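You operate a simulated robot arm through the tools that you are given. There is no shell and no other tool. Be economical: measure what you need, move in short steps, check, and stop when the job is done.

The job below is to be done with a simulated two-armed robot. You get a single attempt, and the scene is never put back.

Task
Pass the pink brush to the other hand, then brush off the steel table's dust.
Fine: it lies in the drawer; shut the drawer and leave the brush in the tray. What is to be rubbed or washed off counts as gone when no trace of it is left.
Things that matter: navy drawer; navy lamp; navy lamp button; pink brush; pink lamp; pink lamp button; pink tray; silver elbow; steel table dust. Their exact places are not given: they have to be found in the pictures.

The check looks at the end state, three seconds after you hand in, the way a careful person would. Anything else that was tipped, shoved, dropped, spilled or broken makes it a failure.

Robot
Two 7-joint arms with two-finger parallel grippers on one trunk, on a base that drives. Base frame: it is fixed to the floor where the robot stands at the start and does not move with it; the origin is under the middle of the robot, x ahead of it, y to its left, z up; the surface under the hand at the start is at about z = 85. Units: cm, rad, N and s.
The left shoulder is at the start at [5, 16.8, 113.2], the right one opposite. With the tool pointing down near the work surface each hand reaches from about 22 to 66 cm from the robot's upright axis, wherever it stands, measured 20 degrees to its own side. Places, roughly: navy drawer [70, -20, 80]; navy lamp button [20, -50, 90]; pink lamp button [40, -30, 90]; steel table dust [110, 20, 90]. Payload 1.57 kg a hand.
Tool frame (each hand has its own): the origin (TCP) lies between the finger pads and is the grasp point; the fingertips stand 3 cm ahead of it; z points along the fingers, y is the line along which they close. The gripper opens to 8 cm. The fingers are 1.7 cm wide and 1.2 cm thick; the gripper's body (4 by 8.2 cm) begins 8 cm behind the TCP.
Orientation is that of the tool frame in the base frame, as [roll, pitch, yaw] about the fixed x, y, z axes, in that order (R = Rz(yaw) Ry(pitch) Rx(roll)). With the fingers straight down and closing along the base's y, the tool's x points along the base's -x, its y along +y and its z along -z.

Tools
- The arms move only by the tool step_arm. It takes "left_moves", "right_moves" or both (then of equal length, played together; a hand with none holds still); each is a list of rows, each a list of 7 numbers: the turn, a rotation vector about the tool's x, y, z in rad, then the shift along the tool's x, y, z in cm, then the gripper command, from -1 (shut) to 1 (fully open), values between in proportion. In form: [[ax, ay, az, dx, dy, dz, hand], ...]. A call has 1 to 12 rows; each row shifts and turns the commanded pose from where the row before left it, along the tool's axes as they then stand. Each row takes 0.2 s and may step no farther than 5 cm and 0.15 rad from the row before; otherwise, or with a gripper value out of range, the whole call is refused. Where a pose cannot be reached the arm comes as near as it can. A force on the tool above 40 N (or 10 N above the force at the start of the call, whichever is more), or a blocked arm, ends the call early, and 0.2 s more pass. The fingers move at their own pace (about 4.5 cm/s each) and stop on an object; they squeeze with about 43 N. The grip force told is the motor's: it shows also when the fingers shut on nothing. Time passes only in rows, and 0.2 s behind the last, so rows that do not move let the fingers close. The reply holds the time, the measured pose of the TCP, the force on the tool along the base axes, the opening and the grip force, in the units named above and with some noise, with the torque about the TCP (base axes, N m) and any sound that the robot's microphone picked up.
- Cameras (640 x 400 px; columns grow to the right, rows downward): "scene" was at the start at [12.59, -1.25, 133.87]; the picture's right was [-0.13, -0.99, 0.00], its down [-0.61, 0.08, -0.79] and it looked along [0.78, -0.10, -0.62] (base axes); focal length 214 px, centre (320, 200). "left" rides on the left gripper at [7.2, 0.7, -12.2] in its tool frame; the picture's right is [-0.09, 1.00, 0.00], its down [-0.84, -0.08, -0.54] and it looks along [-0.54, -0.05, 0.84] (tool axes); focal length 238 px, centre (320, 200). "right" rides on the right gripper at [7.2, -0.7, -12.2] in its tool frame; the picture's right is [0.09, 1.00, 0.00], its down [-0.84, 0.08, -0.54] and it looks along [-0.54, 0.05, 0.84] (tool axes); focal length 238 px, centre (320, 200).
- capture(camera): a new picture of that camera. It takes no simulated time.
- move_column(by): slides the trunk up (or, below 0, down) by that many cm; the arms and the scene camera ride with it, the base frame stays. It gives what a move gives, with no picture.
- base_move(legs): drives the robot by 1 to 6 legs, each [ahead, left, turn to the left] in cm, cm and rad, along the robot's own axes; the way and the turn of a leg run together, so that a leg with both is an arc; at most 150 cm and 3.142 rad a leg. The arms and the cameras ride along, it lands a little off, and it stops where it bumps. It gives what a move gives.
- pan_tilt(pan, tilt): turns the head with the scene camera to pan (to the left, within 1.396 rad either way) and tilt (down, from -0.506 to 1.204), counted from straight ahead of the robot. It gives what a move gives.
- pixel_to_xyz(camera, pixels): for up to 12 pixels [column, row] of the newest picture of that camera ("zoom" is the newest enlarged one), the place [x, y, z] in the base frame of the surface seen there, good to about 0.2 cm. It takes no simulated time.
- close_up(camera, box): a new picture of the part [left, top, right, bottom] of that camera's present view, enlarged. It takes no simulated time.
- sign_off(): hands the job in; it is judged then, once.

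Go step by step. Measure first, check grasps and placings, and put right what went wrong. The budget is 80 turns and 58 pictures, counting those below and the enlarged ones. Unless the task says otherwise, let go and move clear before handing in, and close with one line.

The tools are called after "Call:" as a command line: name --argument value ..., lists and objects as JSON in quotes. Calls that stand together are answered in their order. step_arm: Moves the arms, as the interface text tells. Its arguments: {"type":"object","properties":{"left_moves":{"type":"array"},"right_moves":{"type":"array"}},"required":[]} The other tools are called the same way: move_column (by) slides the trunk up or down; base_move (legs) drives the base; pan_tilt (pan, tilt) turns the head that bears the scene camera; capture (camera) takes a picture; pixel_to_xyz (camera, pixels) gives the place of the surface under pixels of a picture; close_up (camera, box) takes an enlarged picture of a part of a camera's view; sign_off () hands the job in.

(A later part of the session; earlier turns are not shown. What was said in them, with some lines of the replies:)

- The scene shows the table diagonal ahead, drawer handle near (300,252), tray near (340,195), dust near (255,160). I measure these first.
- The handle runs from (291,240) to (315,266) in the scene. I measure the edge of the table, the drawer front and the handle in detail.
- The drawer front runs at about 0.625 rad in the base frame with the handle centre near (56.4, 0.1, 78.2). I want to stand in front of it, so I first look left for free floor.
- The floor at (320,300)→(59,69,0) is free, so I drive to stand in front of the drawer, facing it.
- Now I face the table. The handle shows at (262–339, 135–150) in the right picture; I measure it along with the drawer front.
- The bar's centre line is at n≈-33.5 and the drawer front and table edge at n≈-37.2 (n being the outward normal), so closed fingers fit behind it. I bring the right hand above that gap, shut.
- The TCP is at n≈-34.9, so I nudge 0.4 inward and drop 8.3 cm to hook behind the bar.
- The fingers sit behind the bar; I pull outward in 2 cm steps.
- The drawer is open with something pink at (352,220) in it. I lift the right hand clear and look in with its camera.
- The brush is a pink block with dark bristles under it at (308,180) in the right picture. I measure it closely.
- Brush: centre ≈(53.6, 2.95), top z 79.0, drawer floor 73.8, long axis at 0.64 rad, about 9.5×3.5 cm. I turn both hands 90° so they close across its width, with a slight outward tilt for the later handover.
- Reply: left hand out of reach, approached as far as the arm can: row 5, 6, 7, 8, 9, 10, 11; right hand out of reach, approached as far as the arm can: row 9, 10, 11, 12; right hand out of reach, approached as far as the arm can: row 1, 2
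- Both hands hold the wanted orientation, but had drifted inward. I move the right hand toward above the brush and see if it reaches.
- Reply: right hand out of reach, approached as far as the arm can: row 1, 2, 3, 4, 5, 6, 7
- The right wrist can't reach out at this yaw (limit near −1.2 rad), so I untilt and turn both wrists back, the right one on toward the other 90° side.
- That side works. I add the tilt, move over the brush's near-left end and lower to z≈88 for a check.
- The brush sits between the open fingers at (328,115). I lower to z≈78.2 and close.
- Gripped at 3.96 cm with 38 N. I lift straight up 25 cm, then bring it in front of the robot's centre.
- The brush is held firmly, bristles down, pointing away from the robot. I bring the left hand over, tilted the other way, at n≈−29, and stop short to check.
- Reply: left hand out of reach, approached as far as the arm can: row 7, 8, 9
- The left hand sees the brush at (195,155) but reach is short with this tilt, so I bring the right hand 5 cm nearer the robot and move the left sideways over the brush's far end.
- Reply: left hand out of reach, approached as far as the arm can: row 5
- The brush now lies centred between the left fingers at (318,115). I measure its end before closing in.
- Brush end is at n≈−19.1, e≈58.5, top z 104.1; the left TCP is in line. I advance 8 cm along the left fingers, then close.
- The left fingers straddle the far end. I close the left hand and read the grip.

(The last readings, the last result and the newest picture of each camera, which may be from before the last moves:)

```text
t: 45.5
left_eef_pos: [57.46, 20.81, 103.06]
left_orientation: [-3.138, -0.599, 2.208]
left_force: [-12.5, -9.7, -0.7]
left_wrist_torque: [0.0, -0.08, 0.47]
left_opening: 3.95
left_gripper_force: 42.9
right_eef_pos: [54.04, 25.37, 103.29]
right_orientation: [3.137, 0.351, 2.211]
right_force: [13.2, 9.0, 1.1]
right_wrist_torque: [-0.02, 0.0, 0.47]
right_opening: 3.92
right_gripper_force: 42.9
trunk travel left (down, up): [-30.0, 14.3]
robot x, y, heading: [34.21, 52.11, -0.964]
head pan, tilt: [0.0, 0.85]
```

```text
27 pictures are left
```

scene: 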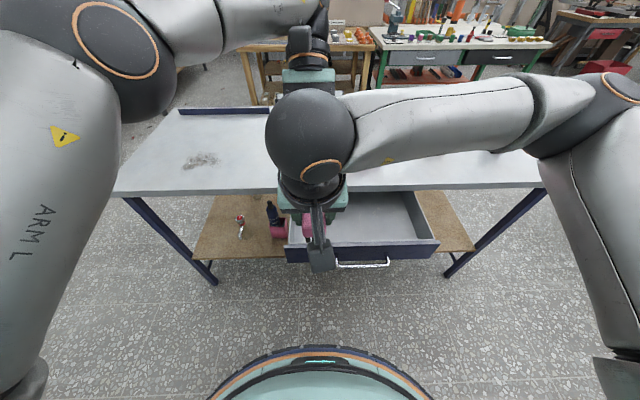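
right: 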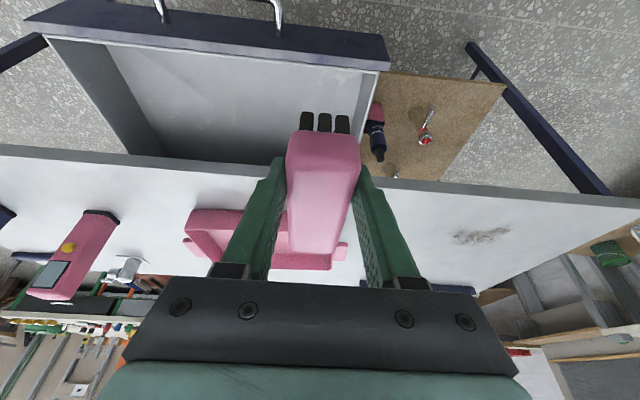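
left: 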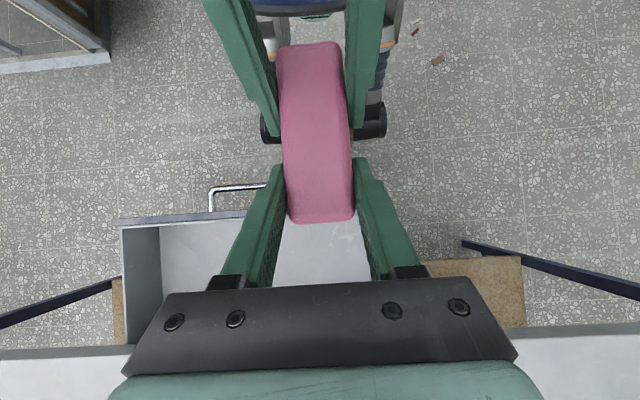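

Both hands grip (3.95 / 3.92 cm). I open the right hand, back it off along its own fingers and move it aside to the right.

Call:
step_arm --right_moves '[[0, 0, 0, 0, 0, 0, 1], [0, 0, 0, 0, 0, 0, 1], [0, 0, 0, 0, 0, 0, 1], [0, 0, 0, 0, 0, 0, 1], [0, 0, 0, 0, 0, -3, 1], [0, 0, 0, 0, 0, -4, 1], [0, 0, 0, 0, 0, -4, 1], [0, 0, 0, 0, -4, 0, 1], [0, 0, 0, 0, -4, 0, 1], [0, 0, 0, 0, -4, 0, 1], [0, 0, 0, 0, -4, 0, 1], [0, 0, 0, 0, 0, 0, 1]]'

Call:
capture --camera "left"

Call:
capture --camera "scene"

```text
t: 48.1
left_eef_pos: [57.8, 20.8, 102.99]
left_orientation: [-3.14, -0.601, 2.207]
left_force: [-0.2, -0.3, -1.5]
left_wrist_torque: [-0.03, -0.03, 0.0]
left_opening: 3.92
left_gripper_force: 42.7
right_eef_pos: [38.83, 18.81, 113.81]
right_orientation: [3.139, 0.351, 2.211]
right_force: [-0.4, 0.1, -1.0]
right_wrist_torque: [0.0, 0.03, 0.01]
right_opening: 7.99
right_gripper_force: 0.1
trunk travel left (down, up): [-30.0, 14.3]
robot x, y, heading: [34.12, 52.12, -0.964]
head pan, tilt: [0.0, 0.85]
```

```text
26 pictures are left
```

left: 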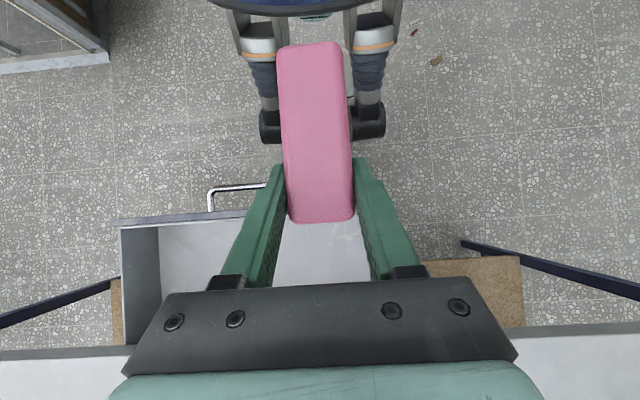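

```text
25 pictures are left
```

scene: 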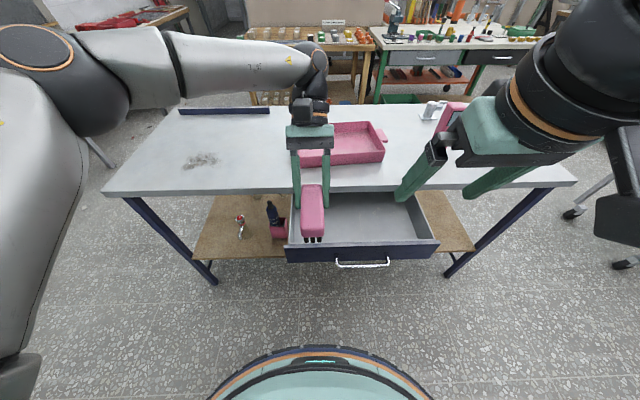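

Handover done: the left hand alone holds the brush. I move it left out of the way while the right hand untilts, shuts and comes down in front of the handle bar (n≈−14.7).

Call:
step_arm --right_moves '[[0, -0.15, 0, 0, 0, 0, -1], [0, -0.15, 0, 0, 0, 0, -1], [0, -0.05, 0, 0, 0, 0, -1], [0, 0, 0, 0, 0, 0, -1]]' --left_moves '[[0, 0, 0, 0, 4, 0, -1], [0, 0, 0, 0, 4, 0, -1], [0, 0, 0, 0, 4, 0, -1], [0, 0, 0, 0, 4, 0, -1]]'

```text
t: 49.1
left_eef_pos: [70.51, 30.25, 102.99]
left_orientation: [-3.14, -0.599, 2.209]
left_force: [-0.7, 0.2, -0.1]
left_wrist_torque: [0.02, -0.04, -0.02]
left_opening: 3.91
left_gripper_force: 43.1
right_eef_pos: [39.1, 18.72, 113.72]
right_orientation: [3.139, 0.702, 2.208]
right_force: [-0.5, 0.7, 1.2]
right_wrist_torque: [0.02, -0.01, 0.01]
right_opening: 0.02
right_gripper_force: 4.6
trunk travel left (down, up): [-30.0, 14.3]
robot x, y, heading: [34.08, 52.19, -0.967]
head pan, tilt: [0.0, 0.85]
```

I turned the tilt the wrong way (pitch 0.70), so I correct by +0.70 and then descend.

Call:
step_arm --right_moves '[[0, 0.15, 0, 0, 0, 0, -1], [0, 0.15, 0, 0, 0, 0, -1], [0, 0.15, 0, 0, 0, 0, -1], [0, 0.15, 0, 0, 0, 0, -1], [0, 0.1, 0, 0, 0, 0, -1], [0, 0, 0, -1.2, 3.2, 0, -1], [0, 0, 0, 0, 0, 4.5, -1], [0, 0, 0, 0, 0, 4.5, -1], [0, 0, 0, 0, 0, 4.5, -1], [0, 0, 0, 0, 0, 4.5, -1], [0, 0, 0, 0, 0, 4.5, -1], [0, 0, 0, 0, 0, 4.5, -1]]'

Call:
capture --camera "right"

```text
t: 51.7
left_eef_pos: [70.5, 30.28, 102.81]
left_orientation: [-3.14, -0.6, 2.208]
left_force: [-0.4, -0.3, -0.1]
left_wrist_torque: [-0.04, -0.02, 0.01]
left_opening: 3.92
left_gripper_force: 43.5
right_eef_pos: [42.39, 19.73, 86.39]
right_orientation: [3.138, 0.001, 2.213]
right_force: [0.1, 0.0, 0.1]
right_wrist_torque: [0.02, 0.01, 0.02]
right_opening: 0.02
right_gripper_force: 21.5
trunk travel left (down, up): [-30.0, 14.3]
robot x, y, heading: [34.09, 52.32, -0.967]
head pan, tilt: [0.0, 0.85]
```

```text
24 pictures are left
```

right: 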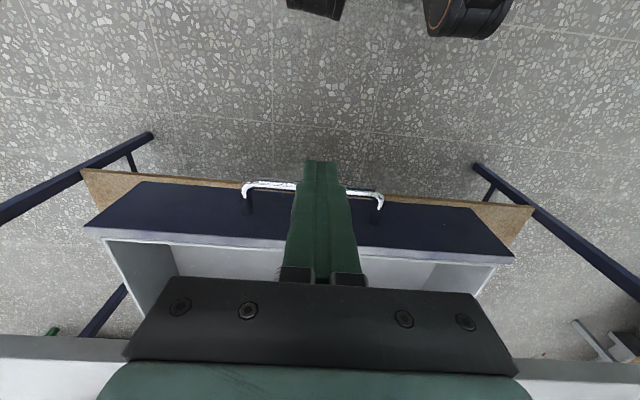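

Fingers are in front of the bar (n≈−9.4). I lower to z 79 and push the drawer shut.

Call:
step_arm --right_moves '[[0, 0, 0, 0, 0, 3.7, -1], [0, 0, 0, 0, 0, 3.7, -1], [0, 0, 0, -2.2, 0, 0, -1], [0, 0, 0, -2.2, 0, 0, -1], [0, 0, 0, -2.2, 0, 0, -1], [0, 0, 0, -2.2, 0, 0, -1], [0, 0, 0, -2.2, 0, 0, -1], [0, 0, 0, -2.2, 0, 0, -1], [0, 0, 0, -2.2, 0, 0, -1], [0, 0, 0, -2.2, 0, 0, -1], [0, 0, 0, -2.2, 0, 0, -1], [0, 0, 0, -1.6, 0, 0, -1]]'

Call:
step_arm --right_moves '[[0, 0, 0, -0.4, 0, 0, -1], [0, 0, 0, -0.4, 0, 0, -1], [0, 0, 0, -0.4, 0, 0, -1], [0, 0, 0, -0.4, 0, 0, -1], [0, 0, 0, 0, 0, 0, -1]]'

Call:
capture --camera "scene"

```text
t: 54.3
left_eef_pos: [70.56, 30.28, 102.92]
left_orientation: [-3.14, -0.6, 2.21]
left_force: [-0.1, 0.4, -0.5]
left_wrist_torque: [-0.07, -0.01, -0.03]
left_opening: 3.92
left_gripper_force: 43.2
right_eef_pos: [55.17, 2.36, 79.35]
right_orientation: [3.14, 0.003, 2.211]
right_force: [-0.9, 0.6, 0.7]
right_wrist_torque: [0.0, 0.01, 0.01]
right_opening: 0.0
right_gripper_force: 21.4
trunk travel left (down, up): [-30.0, 14.3]
robot x, y, heading: [34.13, 52.13, -0.968]
head pan, tilt: [0.0, 0.85]
```

```text
t: 55.5
left_eef_pos: [70.39, 30.48, 103.01]
left_orientation: [-3.141, -0.597, 2.209]
left_force: [0.2, 0.8, 0.2]
left_wrist_torque: [-0.06, 0.0, 0.03]
left_opening: 3.91
left_gripper_force: 42.4
right_eef_pos: [55.91, 1.55, 79.31]
right_orientation: [-3.141, -0.006, 2.213]
right_force: [-17.7, 19.5, 4.5]
right_wrist_torque: [0.51, 0.06, -0.02]
right_opening: 0.01
right_gripper_force: 21.0
trunk travel left (down, up): [-30.0, 14.3]
robot x, y, heading: [33.99, 52.44, -0.975]
head pan, tilt: [0.0, 0.85]
```

```text
23 pictures are left
```

scene: 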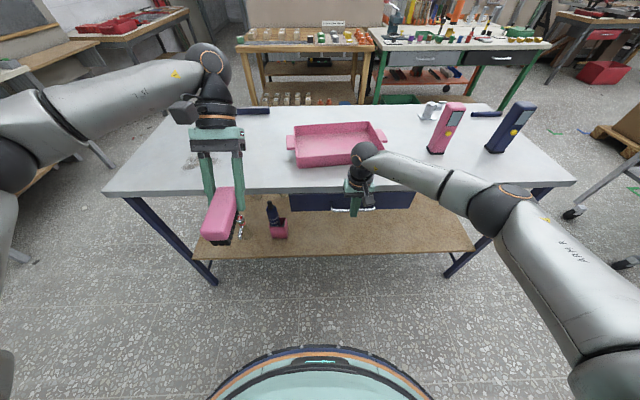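

The drawer is shut (26 N reaction at n≈−32.1, front flush). I retract the right hand and raise it, and measure dust and base position for driving closer.

Call:
step_arm --right_moves '[[0, 0, 0, 2, 0, 0, -1], [0, 0, 0, 3, 0, 0, -1], [0, 0, 0, 3, 0, 0, -1], [0, 0, 0, 0, 0, -5, -1], [0, 0, 0, 0, 0, -5, -1], [0, 0, 0, 0, 0, -5, -1], [0, 0, 0, 0, 0, -5, -1], [0, 0, 0, 0, 0, -5, -1], [0, 0, 0, 0, 0, -5, -1], [0, 0, 0, 0, 0, -5, -1], [0, 0, 0, 0, 0, 0, -1]]' --left_moves '[[0, 0, 0, 2, 0, 1, -1], [0, 0, 0, 2, 0, 1, -1], [0, 0, 0, 0, 0, 0, -1], [0, 0, 0, 0, 0, 0, -1], [0, 0, 0, 0, 0, 0, -1], [0, 0, 0, 0, 0, 0, -1], [0, 0, 0, 0, 0, 0, -1], [0, 0, 0, 0, 0, 0, -1], [0, 0, 0, 0, 0, 0, -1], [0, 0, 0, 0, 0, 0, -1], [0, 0, 0, 0, 0, 0, -1]]'

Call:
capture --camera "scene"

Call:
pixel_to_xyz --camera "scene" --pixels '[[320, 347], [320, 365], [230, 385], [420, 385], [320, 255], [295, 200], [410, 200], [450, 103], [525, 105]]'

```text
t: 57.9
left_eef_pos: [67.82, 33.76, 103.68]
left_orientation: [3.142, -0.601, 2.209]
left_force: [-0.8, 0.0, -1.0]
left_wrist_torque: [-0.04, 0.03, -0.06]
left_opening: 3.92
left_gripper_force: 43.2
right_eef_pos: [51.62, 7.6, 114.2]
right_orientation: [3.141, 0.0, 2.211]
right_force: [-0.8, 0.1, 0.0]
right_wrist_torque: [-0.02, 0.01, -0.01]
right_opening: 0.0
right_gripper_force: 21.2
trunk travel left (down, up): [-30.0, 14.3]
robot x, y, heading: [34.02, 52.55, -0.967]
head pan, tilt: [0.0, 0.85]
```

```text
22 pictures are left
```

scene: 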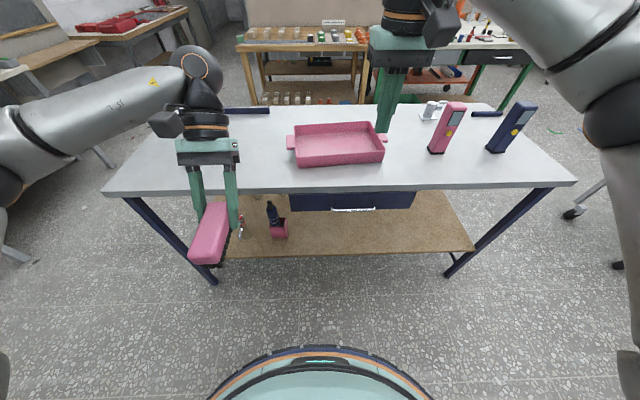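

```text
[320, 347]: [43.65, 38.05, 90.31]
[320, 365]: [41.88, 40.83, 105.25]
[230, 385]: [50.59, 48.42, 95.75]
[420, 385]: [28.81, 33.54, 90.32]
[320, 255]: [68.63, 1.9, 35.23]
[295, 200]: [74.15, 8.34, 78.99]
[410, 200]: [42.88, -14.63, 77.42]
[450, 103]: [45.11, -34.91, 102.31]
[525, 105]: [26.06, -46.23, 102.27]
```

Torso front is ~17 cm ahead of the axis. I check where the robot's feet reach (right picture, (310,10), (465,25)).

Call:
pixel_to_xyz --camera "right" --pixels '[[315, 12], [465, 25], [470, 36], [330, 16], [465, 45]]'

Call:
pixel_to_xyz --camera "left" --pixels '[[270, 135], [372, 135], [372, 110], [318, 20]]'

```text
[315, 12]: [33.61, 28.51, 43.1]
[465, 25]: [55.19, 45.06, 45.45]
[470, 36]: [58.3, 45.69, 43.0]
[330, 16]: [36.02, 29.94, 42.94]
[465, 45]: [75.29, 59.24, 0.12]
```

```text
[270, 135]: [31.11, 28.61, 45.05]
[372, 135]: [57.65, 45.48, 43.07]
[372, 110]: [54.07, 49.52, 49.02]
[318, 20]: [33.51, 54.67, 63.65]
```

Knees reach ~19 cm ahead of the axis, so there is room. I drive 21 cm left, then 22 cm ahead, straightening the heading.

Call:
base_move --legs '[[0, 21, 0.034], [22, 0, 0]]'

Call:
capture --camera "scene"

```text
t: 61.6
left_eef_pos: [98.41, 29.62, 103.68]
left_orientation: [-3.141, -0.601, 2.242]
left_force: [0.7, -1.1, -1.6]
left_wrist_torque: [-0.02, -0.01, 0.0]
left_opening: 3.92
left_gripper_force: 43.2
right_eef_pos: [83.22, 2.99, 114.17]
right_orientation: [3.141, 0.001, 2.246]
right_force: [0.1, 0.1, 0.2]
right_wrist_torque: [0.0, 0.04, -0.01]
right_opening: 0.01
right_gripper_force: 20.9
trunk travel left (down, up): [-30.0, 14.3]
robot x, y, heading: [64.3, 47.11, -0.931]
head pan, tilt: [0.0, 0.85]
```

```text
21 pictures are left
```

scene: 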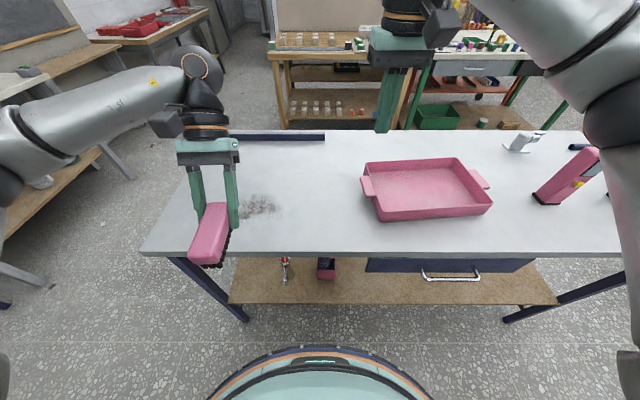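

Robot at n≈−0.5. The dust is at (240–280, 195–218); I measure its extent closely.

Call:
close_up --camera "scene" --box '[200, 170, 320, 245]'

Call:
pixel_to_xyz --camera "scene" --pixels '[[240, 207], [282, 207], [262, 193], [256, 218], [262, 206], [200, 253], [282, 180]]'

```text
5.33 times, centred on (260, 208) of scene
```

zoom: 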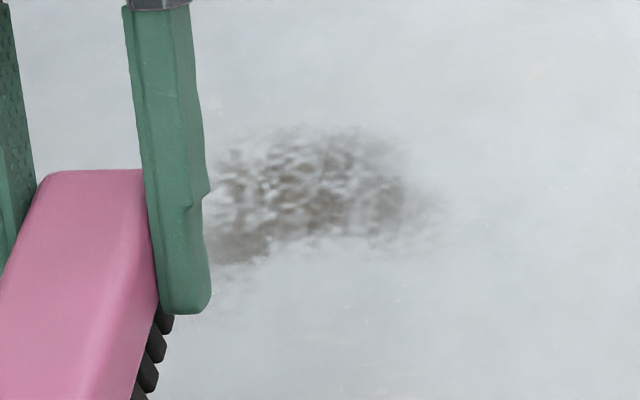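

```text
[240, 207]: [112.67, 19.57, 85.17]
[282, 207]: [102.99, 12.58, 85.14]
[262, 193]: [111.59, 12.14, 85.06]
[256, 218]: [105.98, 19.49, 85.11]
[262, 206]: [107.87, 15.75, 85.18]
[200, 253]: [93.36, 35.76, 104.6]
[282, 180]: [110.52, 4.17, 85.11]
```

Dust spans roughly e 90–104, n −47 to −57. I bring the brush over its left side at z≈94 first, checking reach.

Call:
step_arm --left_moves '[[0, 0, 0, -3.95, 2.06, -0.35, -1], [0, 0, 0, -3.95, 2.06, -0.35, -1], [0, 0, 0, -3.95, 2.06, -0.35, -1], [0, 0, 0, -3.95, 2.06, -0.35, -1], [0, 0, 0, -3.95, 2.06, -0.35, -1], [0, 0, 0, 0, 0, 0, -1]]'

Call:
capture --camera "scene"

```text
t: 63.0
left_eef_pos: [116.89, 22.9, 93.71]
left_orientation: [3.141, -0.597, 2.244]
left_force: [0.6, 0.7, -1.1]
left_wrist_torque: [-0.04, -0.01, 0.01]
left_opening: 3.91
left_gripper_force: 42.7
left hand out of reach, approached as far as the arm can: row 5
right_eef_pos: [83.28, 3.0, 114.2]
right_orientation: [3.14, 0.002, 2.247]
right_force: [0.6, 0.2, -0.1]
right_wrist_torque: [0.01, 0.03, 0.02]
right_opening: 0.0
right_gripper_force: 21.5
trunk travel left (down, up): [-30.0, 14.3]
robot x, y, heading: [64.29, 46.92, -0.932]
head pan, tilt: [0.0, 0.85]
```

```text
19 pictures are left
```

scene: 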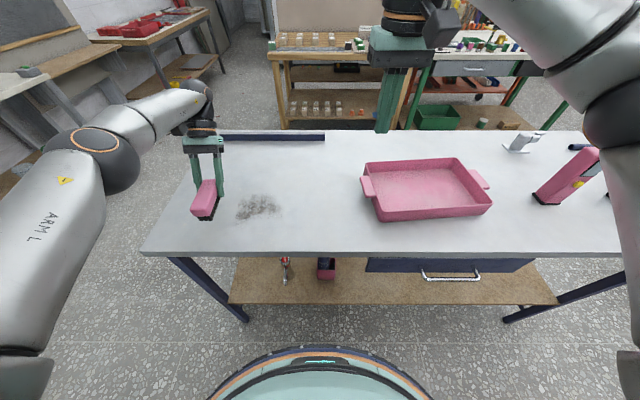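

That is just at the reach limit, so I shift the base 8 cm left and 7 cm ahead to work comfortably.

Call:
base_move --legs '[[0, 8, 0], [7, 0, 0]]'

Call:
capture --camera "scene"

```text
t: 65.0
left_eef_pos: [127.42, 22.31, 93.75]
left_orientation: [3.141, -0.597, 2.245]
left_force: [-0.4, -0.1, -1.6]
left_wrist_torque: [0.0, -0.03, 0.02]
left_opening: 3.93
left_gripper_force: 42.5
right_eef_pos: [93.84, 2.23, 114.09]
right_orientation: [3.141, 0.001, 2.25]
right_force: [0.7, 0.4, -0.9]
right_wrist_torque: [0.02, 0.0, -0.03]
right_opening: 0.0
right_gripper_force: 21.7
trunk travel left (down, up): [-30.0, 14.3]
robot x, y, heading: [74.88, 46.18, -0.934]
head pan, tilt: [0.0, 0.85]
```

```text
18 pictures are left
```

scene: 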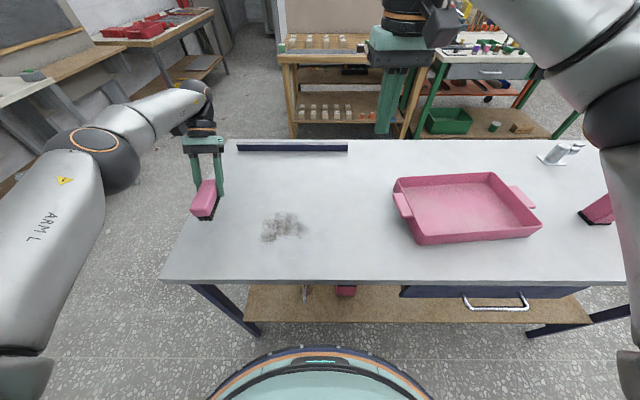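

Now I move in to e≈107 and lower until the bristles touch (expected TCP z≈89).

Call:
step_arm --left_moves '[[0, 0, 0, 0, -4.3, 0, -1], [0, 0, 0, 0, -4.3, 0, -1], [0, 0, 0, -1.13, 0, 1.65, -1], [0, 0, 0, -0.85, 0, 1.24, -1], [0, 0, 0, -0.28, 0, 0.41, -1], [0, 0, 0, -0.28, 0, 0.41, -1], [0, 0, 0, 0, 0, 0, -1]]'

Call:
close_up --camera "scene" --box '[160, 150, 320, 260]'

```text
t: 66.6
left_eef_pos: [120.56, 16.99, 89.36]
left_orientation: [-3.141, -0.598, 2.248]
left_force: [0.1, 0.3, -1.3]
left_wrist_torque: [0.02, -0.01, 0.0]
left_opening: 3.94
left_gripper_force: 43.1
right_eef_pos: [93.88, 2.24, 114.23]
right_orientation: [3.139, 0.002, 2.247]
right_force: [0.4, 0.1, 0.7]
right_wrist_torque: [-0.01, 0.0, -0.01]
right_opening: 0.0
right_gripper_force: 21.4
trunk travel left (down, up): [-30.0, 14.3]
robot x, y, heading: [74.77, 45.59, -0.933]
head pan, tilt: [0.0, 0.85]
```

```text
3.64 times, centred on (240, 205) of scene
```

zoom: 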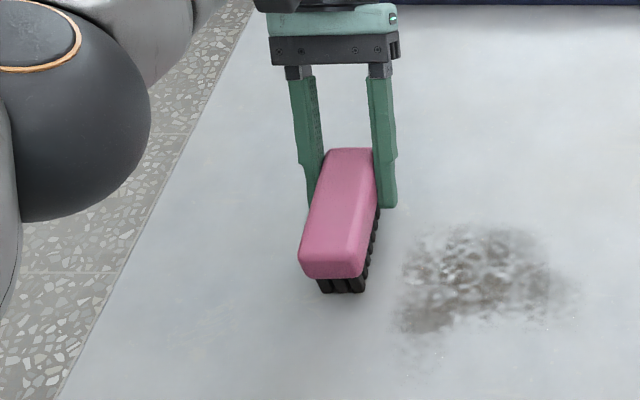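

Almost in contact. I lower 0.2 cm at a time and read the force.

Call:
step_arm --left_moves '[[0, 0, 0, -0.11, 0, 0.165, -1], [0, 0, 0, -0.11, 0, 0.165, -1], [0, 0, 0, 0, 0, 0, -1]]'

```text
t: 67.4
left_eef_pos: [120.49, 16.94, 89.11]
left_orientation: [3.141, -0.594, 2.246]
left_force: [4.2, -3.9, 21.4]
left_wrist_torque: [0.89, 0.69, 0.01]
left_opening: 3.91
left_gripper_force: 43.0
right_eef_pos: [93.55, 2.17, 114.21]
right_orientation: [3.139, 0.004, 2.249]
right_force: [-0.2, -0.7, -0.4]
right_wrist_torque: [0.02, -0.05, -0.01]
right_opening: 0.0
right_gripper_force: 21.5
trunk travel left (down, up): [-30.0, 14.3]
robot x, y, heading: [75.07, 46.02, -0.932]
head pan, tilt: [0.0, 0.85]
```

Contact with 21 N; I ease up 0.08 and sweep 20 cm toward the right across the far band of dust.

Call:
step_arm --left_moves '[[0, 0, 0, 0.045, 0, -0.065, -1], [0, 0, 0, 0, -2, 0, -1], [0, 0, 0, 0, -2, 0, -1], [0, 0, 0, 0, -2, 0, -1], [0, 0, 0, 0, -2, 0, -1], [0, 0, 0, 0, -2, 0, -1], [0, 0, 0, 0, -2, 0, -1], [0, 0, 0, 0, -2, 0, -1], [0, 0, 0, 0, -2, 0, -1], [0, 0, 0, 0, -2, 0, -1], [0, 0, 0, 0, 0, 0, -1]]'

Call:
close_up --camera "scene" --box '[180, 160, 380, 280]'

```text
t: 69.8
left_eef_pos: [106.69, 10.22, 89.6]
left_orientation: [-3.141, -0.596, 2.244]
left_force: [0.5, -0.2, -1.5]
left_wrist_torque: [0.01, -0.02, 0.02]
left_opening: 3.9
left_gripper_force: 42.8
left hand out of reach, approached as far as the arm can: row 3, 4, 5, 6, 7, 8, 9, 10
right_eef_pos: [93.68, 2.22, 114.12]
right_orientation: [3.141, 0.003, 2.248]
right_force: [0.5, -0.2, 0.9]
right_wrist_torque: [0.02, -0.03, -0.03]
right_opening: 0.0
right_gripper_force: 21.2
trunk travel left (down, up): [-30.0, 14.3]
robot x, y, heading: [74.86, 46.31, -0.933]
head pan, tilt: [0.0, 0.85]
```

```text
3.20 times, centred on (280, 220) of scene
```

zoom: 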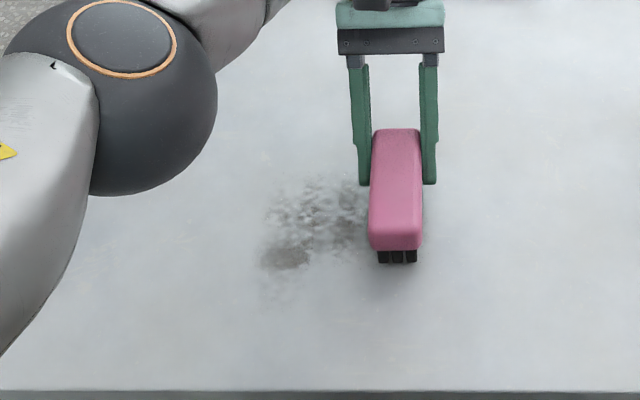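

The dust faded partly, but the arm ran out of reach (rows 3–10) and lifted. I raise the brush and turn the left wrist 88° about the vertical so its tilt points outward instead of away.

Call:
step_arm --left_moves '[[0, 0, 0, 2.26, 0, -3.3, -1], [0, 0, 0, 3.3, 0, 2.26, -1], [0, 0, 0, 0, 0, 0, -1]]'

Call:
step_arm --left_moves '[[0.0848, 0, -0.1238, 0, 0, 0, -1], [0.0848, 0, -0.1238, 0, 0, 0, -1], [0.0848, 0, -0.1238, 0, 0, 0, -1], [0.0848, 0, -0.1238, 0, 0, 0, -1], [0.0848, 0, -0.1238, 0, 0, 0, -1], [0.0848, 0, -0.1238, 0, 0, 0, -1], [0.0848, 0, -0.1238, 0, 0, 0, -1], [0.0848, 0, -0.1238, 0, 0, 0, -1], [0.0848, 0, -0.1238, 0, 0, 0, -1], [0.0848, 0, -0.1238, 0, 0, 0, -1], [0.02, 0, -0.03, 0, 0, 0, -1], [0, 0, 0, 0, 0, 0, -1]]'

Call:
capture --camera "scene"

```text
t: 70.6
left_eef_pos: [104.12, 13.29, 93.52]
left_orientation: [3.141, -0.596, 2.247]
left_force: [0.7, 0.2, -0.8]
left_wrist_torque: [-0.02, -0.01, 0.0]
left_opening: 3.95
left_gripper_force: 43.0
right_eef_pos: [93.79, 2.18, 114.22]
right_orientation: [3.139, 0.001, 2.248]
right_force: [0.8, -0.2, -0.5]
right_wrist_torque: [0.02, 0.03, 0.01]
right_opening: 0.01
right_gripper_force: 21.2
trunk travel left (down, up): [-30.0, 14.3]
robot x, y, heading: [74.84, 45.97, -0.929]
head pan, tilt: [0.0, 0.85]
```

```text
t: 73.2
left_eef_pos: [104.38, 13.31, 93.8]
left_orientation: [-3.133, -0.603, -2.504]
left_force: [-1.1, -0.3, -0.7]
left_wrist_torque: [0.06, -0.03, -0.02]
left_opening: 3.95
left_gripper_force: 42.6
right_eef_pos: [93.83, 2.28, 114.2]
right_orientation: [3.142, 0.001, 2.247]
right_force: [-0.1, -0.6, 0.8]
right_wrist_torque: [-0.02, 0.0, 0.03]
right_opening: 0.0
right_gripper_force: 21.2
trunk travel left (down, up): [-30.0, 14.3]
robot x, y, heading: [74.96, 46.13, -0.929]
head pan, tilt: [0.0, 0.85]
```

```text
15 pictures are left
```

scene: 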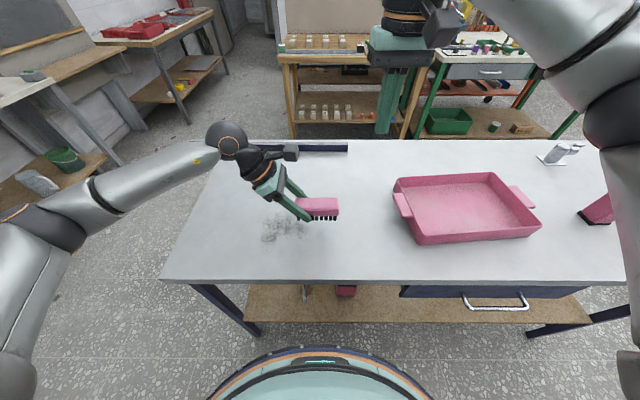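

Reachable this way. I move to the start of the left strip (e≈104.5, n≈−44) and lower to just above contact.

Call:
step_arm --left_moves '[[0, 0, 0, -2.63, 1.88, -1.8, -1], [0, 0, 0, -2.63, 1.88, -1.8, -1], [0, 0, 0, -2.63, 1.88, -1.8, -1], [0, 0, 0, -2.63, 1.88, -1.8, -1], [0, 0, 0, -0.8, 0, 1.2, -1], [0, 0, 0, -0.8, 0, 1.2, -1], [0, 0, 0, -0.83, 0, 1.15, -1], [0, 0, 0, -0.085, 0, 0.124, -1], [0, 0, 0, 0, 0, 0, -1]]'

Call:
capture --camera "scene"

```text
t: 75.2
left_eef_pos: [110.13, 26.8, 89.18]
left_orientation: [-3.136, -0.601, -2.503]
left_force: [-0.3, 0.6, -0.4]
left_wrist_torque: [0.07, -0.01, 0.01]
left_opening: 3.91
left_gripper_force: 42.7
right_eef_pos: [93.73, 2.29, 114.19]
right_orientation: [3.138, 0.002, 2.247]
right_force: [-0.4, 0.0, 0.6]
right_wrist_torque: [0.03, 0.02, -0.02]
right_opening: 0.0
right_gripper_force: 21.7
trunk travel left (down, up): [-30.0, 14.3]
robot x, y, heading: [74.91, 46.16, -0.934]
head pan, tilt: [0.0, 0.85]
```

```text
14 pictures are left
```

scene: 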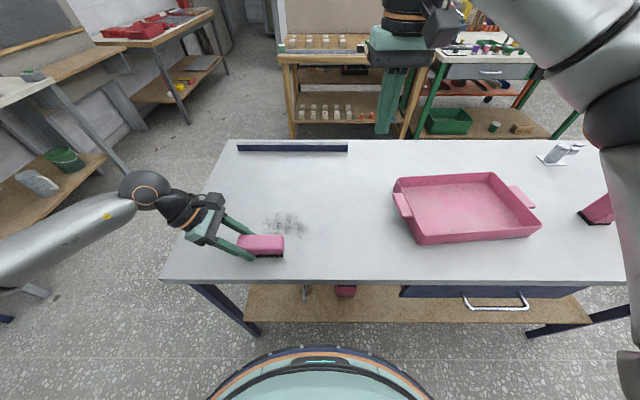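

No force yet at z 89.18. I lower 0.15 more and sweep away (−n) by 17 cm.

Call:
step_arm --left_moves '[[0, 0, 0, -0.085, 0, 0.124, -1], [0, 0, 0, 0, 0, 0, -1], [0, 0, 0, 0, -1.7, 0, -1], [0, 0, 0, 0, -1.7, 0, -1], [0, 0, 0, 0, -1.7, 0, -1], [0, 0, 0, 0, -1.7, 0, -1], [0, 0, 0, 0, -1.7, 0, -1], [0, 0, 0, 0, -1.7, 0, -1], [0, 0, 0, 0, -1.7, 0, -1], [0, 0, 0, 0, -1.7, 0, -1], [0, 0, 0, 0, -1.7, 0, -1], [0, 0, 0, 0, -1.7, 0, -1]]'

Call:
close_up --camera "scene" --box '[180, 160, 380, 280]'

```text
t: 77.8
left_eef_pos: [120.34, 13.22, 89.18]
left_orientation: [-3.136, -0.602, -2.505]
left_force: [0.2, 0.6, -1.0]
left_wrist_torque: [0.03, 0.0, 0.02]
left_opening: 3.94
left_gripper_force: 42.3
right_eef_pos: [93.8, 2.21, 114.2]
right_orientation: [3.139, 0.001, 2.247]
right_force: [-0.2, 0.2, -0.1]
right_wrist_torque: [0.02, -0.03, 0.02]
right_opening: 0.0
right_gripper_force: 21.0
trunk travel left (down, up): [-30.0, 14.3]
robot x, y, heading: [74.42, 46.29, -0.928]
head pan, tilt: [0.0, 0.85]
```

```text
3.20 times, centred on (280, 220) of scene
```

zoom: 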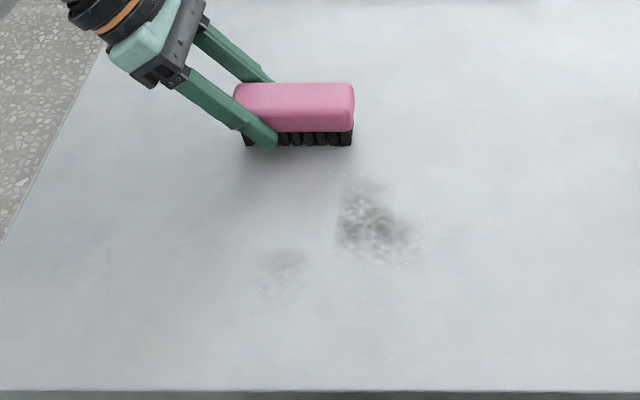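

It works: the left strip is nearly clear with a faint trace at zoom (283,265). I press slightly lower and sweep back.

Call:
step_arm --left_moves '[[0, 0, 0, -0.07, 0, 0.105, -1], [0, 0, 0, 0, 0, 0, -1], [0, 0, 0, 0, 1.8, 0, -1], [0, 0, 0, 0, 1.8, 0, -1], [0, 0, 0, 0, 1.8, 0, -1], [0, 0, 0, 0, 1.8, 0, -1], [0, 0, 0, 0, 1.8, 0, -1], [0, 0, 0, 0, 1.8, 0, -1], [0, 0, 0, 0, 1.8, 0, -1], [0, 0, 0, 0, 1.8, 0, -1], [0, 0, 0, 0, 1.8, 0, -1], [0, 0, 0, 0, 1.8, 0, -1]]'

```text
t: 80.4
left_eef_pos: [109.42, 27.77, 89.12]
left_orientation: [-3.13, -0.603, -2.505]
left_force: [3.6, -3.7, 21.2]
left_wrist_torque: [0.26, -0.32, -0.08]
left_opening: 3.94
left_gripper_force: 43.3
right_eef_pos: [93.73, 2.34, 114.28]
right_orientation: [3.14, 0.003, 2.248]
right_force: [0.0, 0.4, 0.3]
right_wrist_torque: [0.03, 0.01, 0.02]
right_opening: 0.0
right_gripper_force: 21.2
trunk travel left (down, up): [-30.0, 14.3]
robot x, y, heading: [74.72, 45.96, -0.933]
head pan, tilt: [0.0, 0.85]
```

Good contact (21 N). I shift 6 cm right and sweep away over the remaining patch.

Call:
step_arm --left_moves '[[0, 0, 0, 2.57, 0, 1.72, -1], [0, 0, 0, 2.55, 0, 1.75, -1], [0, 0, 0, 0, -1.8, 0, -1], [0, 0, 0, 0, -1.8, 0, -1], [0, 0, 0, 0, -1.8, 0, -1], [0, 0, 0, 0, -1.8, 0, -1], [0, 0, 0, 0, -1.8, 0, -1], [0, 0, 0, 0, -1.8, 0, -1], [0, 0, 0, 0, -1.8, 0, -1], [0, 0, 0, 0, -1.8, 0, -1], [0, 0, 0, 0, -1.8, 0, -1], [0, 0, 0, 0, -1.8, 0, -1]]'

Call:
close_up --camera "scene" --box '[180, 160, 380, 280]'

```text
t: 83.0
left_eef_pos: [115.19, 9.6, 89.04]
left_orientation: [-3.133, -0.602, -2.507]
left_force: [-2.1, 1.6, 12.0]
left_wrist_torque: [0.32, -0.02, 0.02]
left_opening: 3.92
left_gripper_force: 42.8
right_eef_pos: [93.61, 2.34, 114.37]
right_orientation: [3.14, 0.003, 2.248]
right_force: [-0.2, 0.4, 1.0]
right_wrist_torque: [0.02, -0.01, 0.01]
right_opening: 0.0
right_gripper_force: 21.0
trunk travel left (down, up): [-30.0, 14.3]
robot x, y, heading: [74.55, 46.43, -0.93]
head pan, tilt: [0.0, 0.85]
```

```text
3.20 times, centred on (280, 220) of scene
```

zoom: 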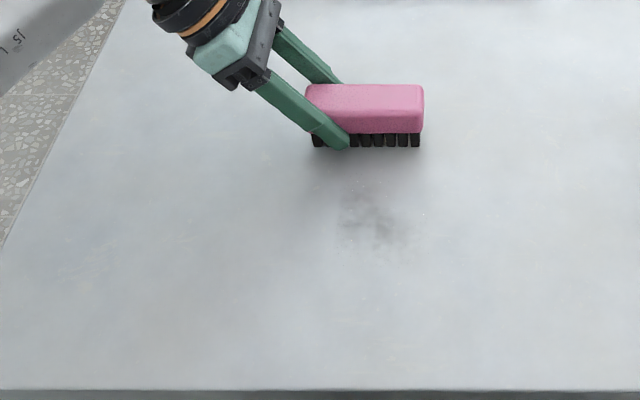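

Only a faint trace remains near zoom (370,220). I sweep back and again forth with small sideways offsets.

Call:
step_arm --left_moves '[[0, 0, 0, 1.25, 0, 0.85, -1], [0, 0, 0, 0, 2, 0, -1], [0, 0, 0, 0, 2, 0, -1], [0, 0, 0, 0, 2, 0, -1], [0, 0, 0, 0, 2, 0, -1], [0, 0, 0, 0, 2, 0, -1], [0, 0, 0, 0, 2, 0, -1], [0, 0, 0, 0, 2, 0, -1], [0, 0, 0, 0, 2, 0, -1], [0, 0, 0, 0, 2, 0, -1], [0, 0, 0, 0, 0, 0, -1]]'

Call:
step_arm --left_moves '[[0, 0, 0, -2.0, 0, -1.4, -1], [0, 0, 0, 0, -2, 0, -1], [0, 0, 0, 0, -2, 0, -1], [0, 0, 0, 0, -2, 0, -1], [0, 0, 0, 0, -2, 0, -1], [0, 0, 0, 0, -2, 0, -1], [0, 0, 0, 0, -2, 0, -1], [0, 0, 0, 0, -2, 0, -1], [0, 0, 0, 0, -2, 0, -1], [0, 0, 0, 0, -2, 0, -1], [0, 0, 0, 0, 0, 0, -1]]'

Call:
close_up --camera "scene" --box '[200, 190, 340, 270]'

```text
t: 85.4
left_eef_pos: [103.2, 23.21, 89.08]
left_orientation: [-3.132, -0.602, -2.505]
left_force: [2.2, -5.0, 18.8]
left_wrist_torque: [0.14, -0.26, -0.07]
left_opening: 3.93
left_gripper_force: 42.6
right_eef_pos: [93.68, 2.28, 114.33]
right_orientation: [3.139, 0.002, 2.248]
right_force: [0.8, -0.9, -0.2]
right_wrist_torque: [-0.05, 0.02, 0.02]
right_opening: 0.0
right_gripper_force: 21.6
trunk travel left (down, up): [-30.0, 14.3]
robot x, y, heading: [74.78, 46.23, -0.931]
head pan, tilt: [0.0, 0.85]
```

```text
t: 87.8
left_eef_pos: [115.92, 10.22, 89.11]
left_orientation: [-3.135, -0.6, -2.507]
left_force: [-2.3, 3.2, 13.9]
left_wrist_torque: [0.34, -0.04, 0.05]
left_opening: 3.93
left_gripper_force: 43.0
right_eef_pos: [93.68, 2.38, 114.28]
right_orientation: [3.141, 0.003, 2.248]
right_force: [-1.3, -0.3, 0.9]
right_wrist_torque: [0.0, 0.04, 0.04]
right_opening: 0.0
right_gripper_force: 21.2
trunk travel left (down, up): [-30.0, 14.3]
robot x, y, heading: [74.56, 46.03, -0.933]
head pan, tilt: [0.0, 0.85]
```

```text
4.57 times, centred on (270, 230) of scene
```

zoom: 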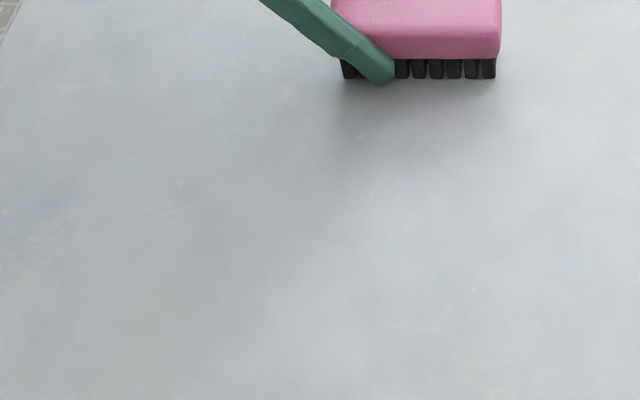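

Looks clean. One more insurance pass on the left strip, then I lift.

Call:
step_arm --left_moves '[[0, 0, 0, -2.06, 0, -1.41, -1], [0, 0, 0, -2.06, 0, -1.41, -1], [0, 0, 0, 0, 2.2, 0, -1], [0, 0, 0, 0, 2.2, 0, -1], [0, 0, 0, 0, 2.2, 0, -1], [0, 0, 0, 0, 2.2, 0, -1], [0, 0, 0, 0, 2.2, 0, -1], [0, 0, 0, 0, 2.2, 0, -1], [0, 0, 0, 0, 2.2, 0, -1], [0, 0, 0, 2.26, 0, -3.3, -1], [0, 0, 0, 2.26, 0, -3.3, -1], [0, 0, 0, 2.26, 0, -3.3, -1]]'

Call:
close_up --camera "scene" --box '[180, 150, 380, 280]'

```text
t: 90.4
left_eef_pos: [110.92, 25.39, 101.03]
left_orientation: [-3.138, -0.6, -2.504]
left_force: [-0.1, 0.6, -0.6]
left_wrist_torque: [0.05, -0.02, -0.03]
left_opening: 3.94
left_gripper_force: 42.8
right_eef_pos: [93.65, 2.33, 114.22]
right_orientation: [3.14, 0.002, 2.248]
right_force: [-0.1, -1.0, 0.3]
right_wrist_torque: [0.04, -0.01, 0.02]
right_opening: 0.0
right_gripper_force: 21.4
trunk travel left (down, up): [-30.0, 14.3]
robot x, y, heading: [74.46, 45.39, -0.932]
head pan, tilt: [0.0, 0.85]
```

```text
3.08 times, centred on (280, 215) of scene
```

zoom: 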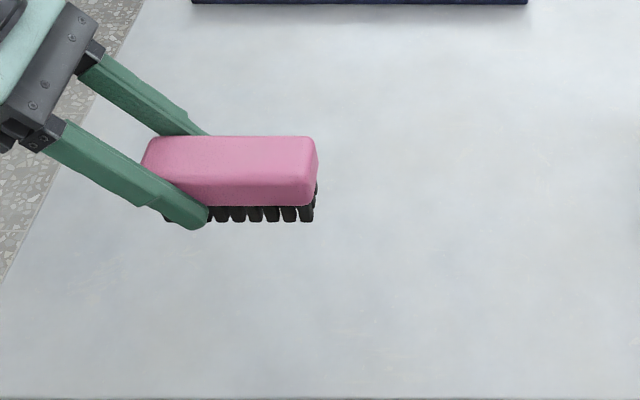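

The table is clean. Next I drive 45 cm to the right so the left hand can reach the tray, arms staying well above everything.

Call:
base_move --legs '[[-2, 0, 0], [0, -45, 0]]'

Call:
capture --camera "scene"

```text
t: 95.3
left_eef_pos: [73.35, -0.14, 101.1]
left_orientation: [-3.137, -0.6, -2.509]
left_force: [0.4, 0.3, -1.1]
left_wrist_torque: [0.0, -0.02, 0.03]
left_opening: 3.94
left_gripper_force: 43.3
right_eef_pos: [56.23, -23.16, 114.26]
right_orientation: [3.14, 0.002, 2.243]
right_force: [0.0, 0.6, -0.4]
right_wrist_torque: [0.0, 0.01, -0.04]
right_opening: 0.0
right_gripper_force: 21.4
trunk travel left (down, up): [-30.0, 14.3]
robot x, y, heading: [37.63, 20.9, -0.936]
head pan, tilt: [0.0, 0.85]
```

```text
9 pictures are left
```

scene: 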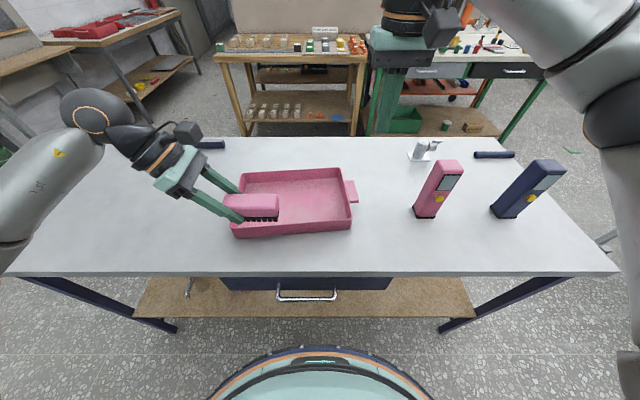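

The tray spans pixels (230–355, 168–235). I measure its rim and floor.

Call:
pixel_to_xyz --camera "scene" --pixels '[[233, 228], [351, 222], [341, 170], [245, 173], [300, 205], [330, 190], [280, 185], [346, 205], [290, 226], [290, 215]]'

```text
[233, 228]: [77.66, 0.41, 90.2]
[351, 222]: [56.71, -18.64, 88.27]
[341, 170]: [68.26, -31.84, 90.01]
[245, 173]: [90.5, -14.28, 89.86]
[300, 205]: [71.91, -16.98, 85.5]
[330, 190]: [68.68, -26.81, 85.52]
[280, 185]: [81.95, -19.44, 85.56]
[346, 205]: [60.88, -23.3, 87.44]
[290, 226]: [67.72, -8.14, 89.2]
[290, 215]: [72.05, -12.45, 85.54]
```

Tray interior: e 36–62, n −47 to −65, floor z 85.55. I move the brush over its middle and lower to about 0.6 cm above the floor.

Call:
step_arm --left_moves '[[0, 0, 0, 1.73, -4.07, 1.19, -1], [0, 0, 0, 1.73, -4.07, 1.19, -1], [0, 0, 0, 1.73, -4.07, 1.19, -1], [0, 0, 0, 0, 0, 0, -1], [0, 0, 0, -1.525, 0, 2.23, -1], [0, 0, 0, -1.525, 0, 2.23, -1], [0, 0, 0, -1.525, 0, 2.23, -1], [0, 0, 0, -1.525, 0, 2.23, -1], [0, 0, 0, 0, 0, 0, -1]]'

Call:
capture --camera "scene"

```text
t: 97.3
left_eef_pos: [75.67, -13.78, 90.3]
left_orientation: [-3.137, -0.602, -2.507]
left_force: [0.1, -0.4, -0.6]
left_wrist_torque: [-0.02, -0.01, 0.0]
left_opening: 3.93
left_gripper_force: 42.7
right_eef_pos: [56.17, -23.11, 114.22]
right_orientation: [3.141, 0.002, 2.243]
right_force: [-0.2, -0.5, -0.8]
right_wrist_torque: [-0.02, 0.0, 0.0]
right_opening: 0.0
right_gripper_force: 21.1
trunk travel left (down, up): [-30.0, 14.3]
robot x, y, heading: [37.3, 20.82, -0.934]
head pan, tilt: [0.0, 0.85]
```

```text
8 pictures are left
```

scene: 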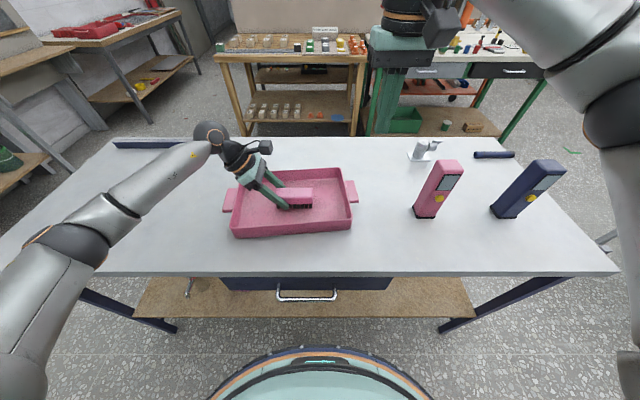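

The brush is over the tray's middle. I lower the last 0.6 cm in small steps, then release.

Call:
step_arm --left_moves '[[0, 0, 0, -0.17, 0, 0.25, -1], [0, 0, 0, -0.11, 0, 0.165, -1], [0, 0, 0, 0, 0, 0, -1]]'

```text
t: 98.1
left_eef_pos: [75.69, -13.9, 89.68]
left_orientation: [-3.136, -0.6, -2.508]
left_force: [-0.4, -0.9, -0.6]
left_wrist_torque: [-0.01, -0.04, -0.02]
left_opening: 3.92
left_gripper_force: 43.0
right_eef_pos: [56.13, -23.08, 114.28]
right_orientation: [3.14, 0.001, 2.241]
right_force: [0.0, -0.3, -0.9]
right_wrist_torque: [0.01, -0.01, -0.01]
right_opening: 0.0
right_gripper_force: 21.5
trunk travel left (down, up): [-30.0, 14.3]
robot x, y, heading: [37.47, 20.88, -0.934]
head pan, tilt: [0.0, 0.85]
```

Just off contact (~0.1 cm). I lower 0.1 more, open, and back out along the fingers.

Call:
step_arm --left_moves '[[0, 0, 0, -0.057, 0, 0.083, -1], [0, 0, 0, 0, 0, 0, 1], [0, 0, 0, 0, 0, 0, 1], [0, 0, 0, 0, 0, 0, 1], [0, 0, 0, 0, 0, 0, 1], [0, 0, 0, 0, 0, -2, 1], [0, 0, 0, 0, 0, -4, 1], [0, 0, 0, 0, 0, -5, 1], [0, 0, 0, 0, 0, -5, 1], [0, 0, 0, 0, 0, 0, 1]]'

Call:
capture --camera "scene"

Call:
close_up --camera "scene" --box '[220, 150, 380, 310]'

```text
t: 100.3
left_eef_pos: [83.17, -8.36, 102.72]
left_orientation: [-3.136, -0.599, -2.506]
left_force: [-0.3, -0.2, 0.5]
left_wrist_torque: [0.02, 0.01, 0.0]
left_opening: 7.99
left_gripper_force: 0.1
right_eef_pos: [56.13, -23.12, 114.18]
right_orientation: [3.14, 0.002, 2.242]
right_force: [0.8, -0.4, 0.5]
right_wrist_torque: [0.0, -0.04, -0.01]
right_opening: 0.0
right_gripper_force: 21.6
trunk travel left (down, up): [-30.0, 14.3]
robot x, y, heading: [37.41, 20.85, -0.94]
head pan, tilt: [0.0, 0.85]
```

```text
7 pictures are left
```

scene: 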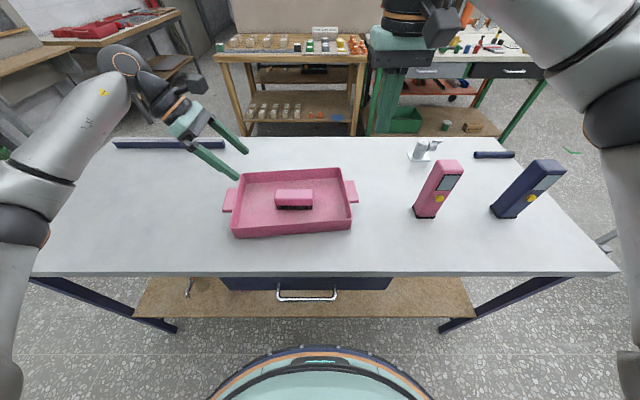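

```text
2.50 times, centred on (300, 230) of scene
```

zoom: 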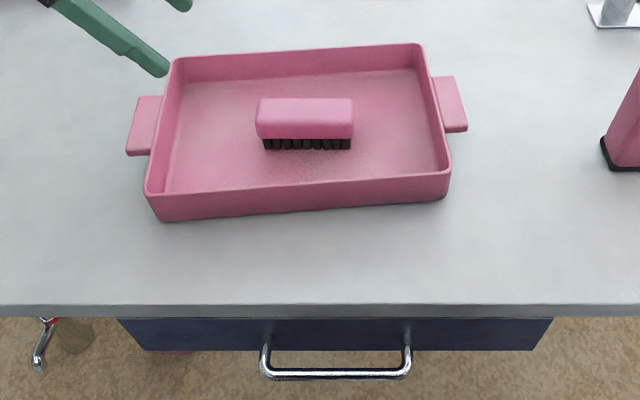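

The brush stands in the tray. I raise the left hand clear, and look over at the dust spot and the drawer front.

Call:
step_arm --left_moves '[[0, 0, 0, 1.9, 0, -3.3, 1], [0, 0, 0, 1.9, 0, -3.3, 1], [0, 0, 0, 1.9, 0, -3.3, 1], [0, 0, 0, 0, 4, 0, 1], [0, 0, 0, 0, 4, 0, 1], [0, 0, 0, 0, 4, 0, 1]]'

Call:
pixel_to_xyz --camera "zoom" --pixels '[[200, 335], [500, 335], [340, 374], [200, 310], [500, 310], [290, 376], [390, 374]]'

Call:
pan_tilt --pan 0.8 --tilt 0.7

Call:
capture --camera "scene"

```text
t: 101.7
left_eef_pos: [76.46, 1.81, 114.34]
left_orientation: [-3.136, -0.6, -2.508]
left_force: [-0.3, -0.4, 0.0]
left_wrist_torque: [0.03, 0.0, -0.02]
left_opening: 8.01
left_gripper_force: 0.0
right_eef_pos: [56.12, -22.97, 114.14]
right_orientation: [3.141, 0.0, 2.245]
right_force: [-0.3, 1.0, 0.1]
right_wrist_torque: [-0.02, 0.02, 0.02]
right_opening: 0.0
right_gripper_force: 20.8
trunk travel left (down, up): [-30.0, 14.3]
robot x, y, heading: [37.59, 20.67, -0.94]
head pan, tilt: [0.0, 0.85]
```

```text
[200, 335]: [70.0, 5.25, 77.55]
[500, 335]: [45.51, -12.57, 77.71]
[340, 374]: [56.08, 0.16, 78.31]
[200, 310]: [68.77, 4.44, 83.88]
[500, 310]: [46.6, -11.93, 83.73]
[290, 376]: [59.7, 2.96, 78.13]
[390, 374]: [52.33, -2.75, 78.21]
```

```text
t: 102.8
left_eef_pos: [76.59, 1.82, 114.37]
left_orientation: [-3.136, -0.599, -2.507]
left_force: [-0.4, -0.9, 0.3]
left_wrist_torque: [-0.01, 0.05, 0.0]
left_opening: 8.02
left_gripper_force: 0.1
right_eef_pos: [56.17, -23.11, 114.19]
right_orientation: [3.139, 0.001, 2.243]
right_force: [-0.5, -0.4, -0.5]
right_wrist_torque: [-0.02, -0.03, 0.0]
right_opening: 0.01
right_gripper_force: 21.2
trunk travel left (down, up): [-30.0, 14.3]
robot x, y, heading: [37.78, 20.98, -0.937]
head pan, tilt: [0.799, 0.7]
```

```text
5 pictures are left
```

scene: 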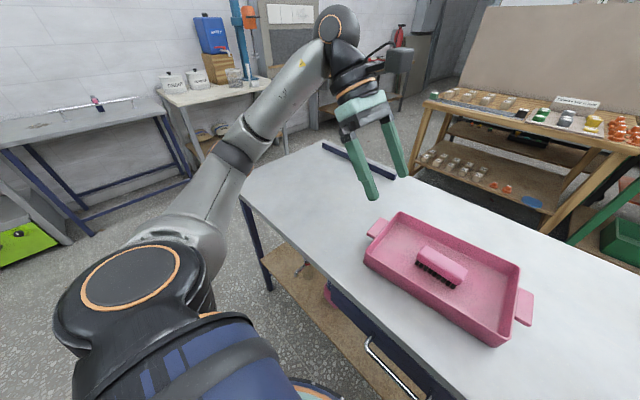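

The handle is back at n≈−33.3, so the drawer is shut. I zoom at the dust spot near (290,180).

Call:
close_up --camera "scene" --box '[235, 140, 375, 225]'

Call:
pixel_to_xyz --camera "scene" --pixels '[[290, 180], [310, 185]]'

```text
4.57 times, centred on (305, 182) of scene
```

zoom: 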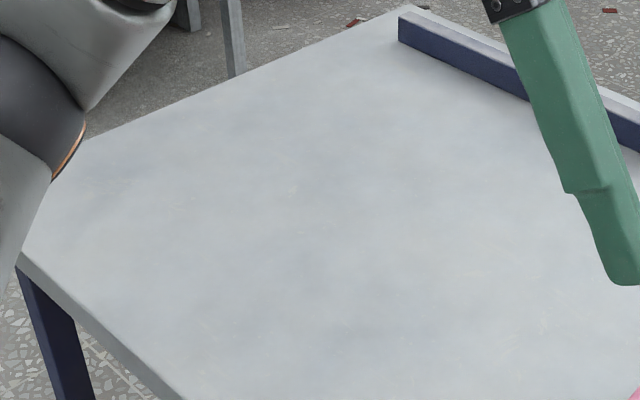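

```text
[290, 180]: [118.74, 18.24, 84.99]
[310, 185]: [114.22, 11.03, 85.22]
```

The zoomed view of the dust spot (around zoom 300,220) shows no trace left. The brush is in the tray, the drawer is shut and both hands are clear, so I hand in.

Call:
sign_off

```text
The job is handed in.
```

I took the pink brush from the drawer, passed it from the right hand to the left, and shut the drawer. I then brushed the steel table until no dust showed in the last picture, and left the brush in the pink tray.
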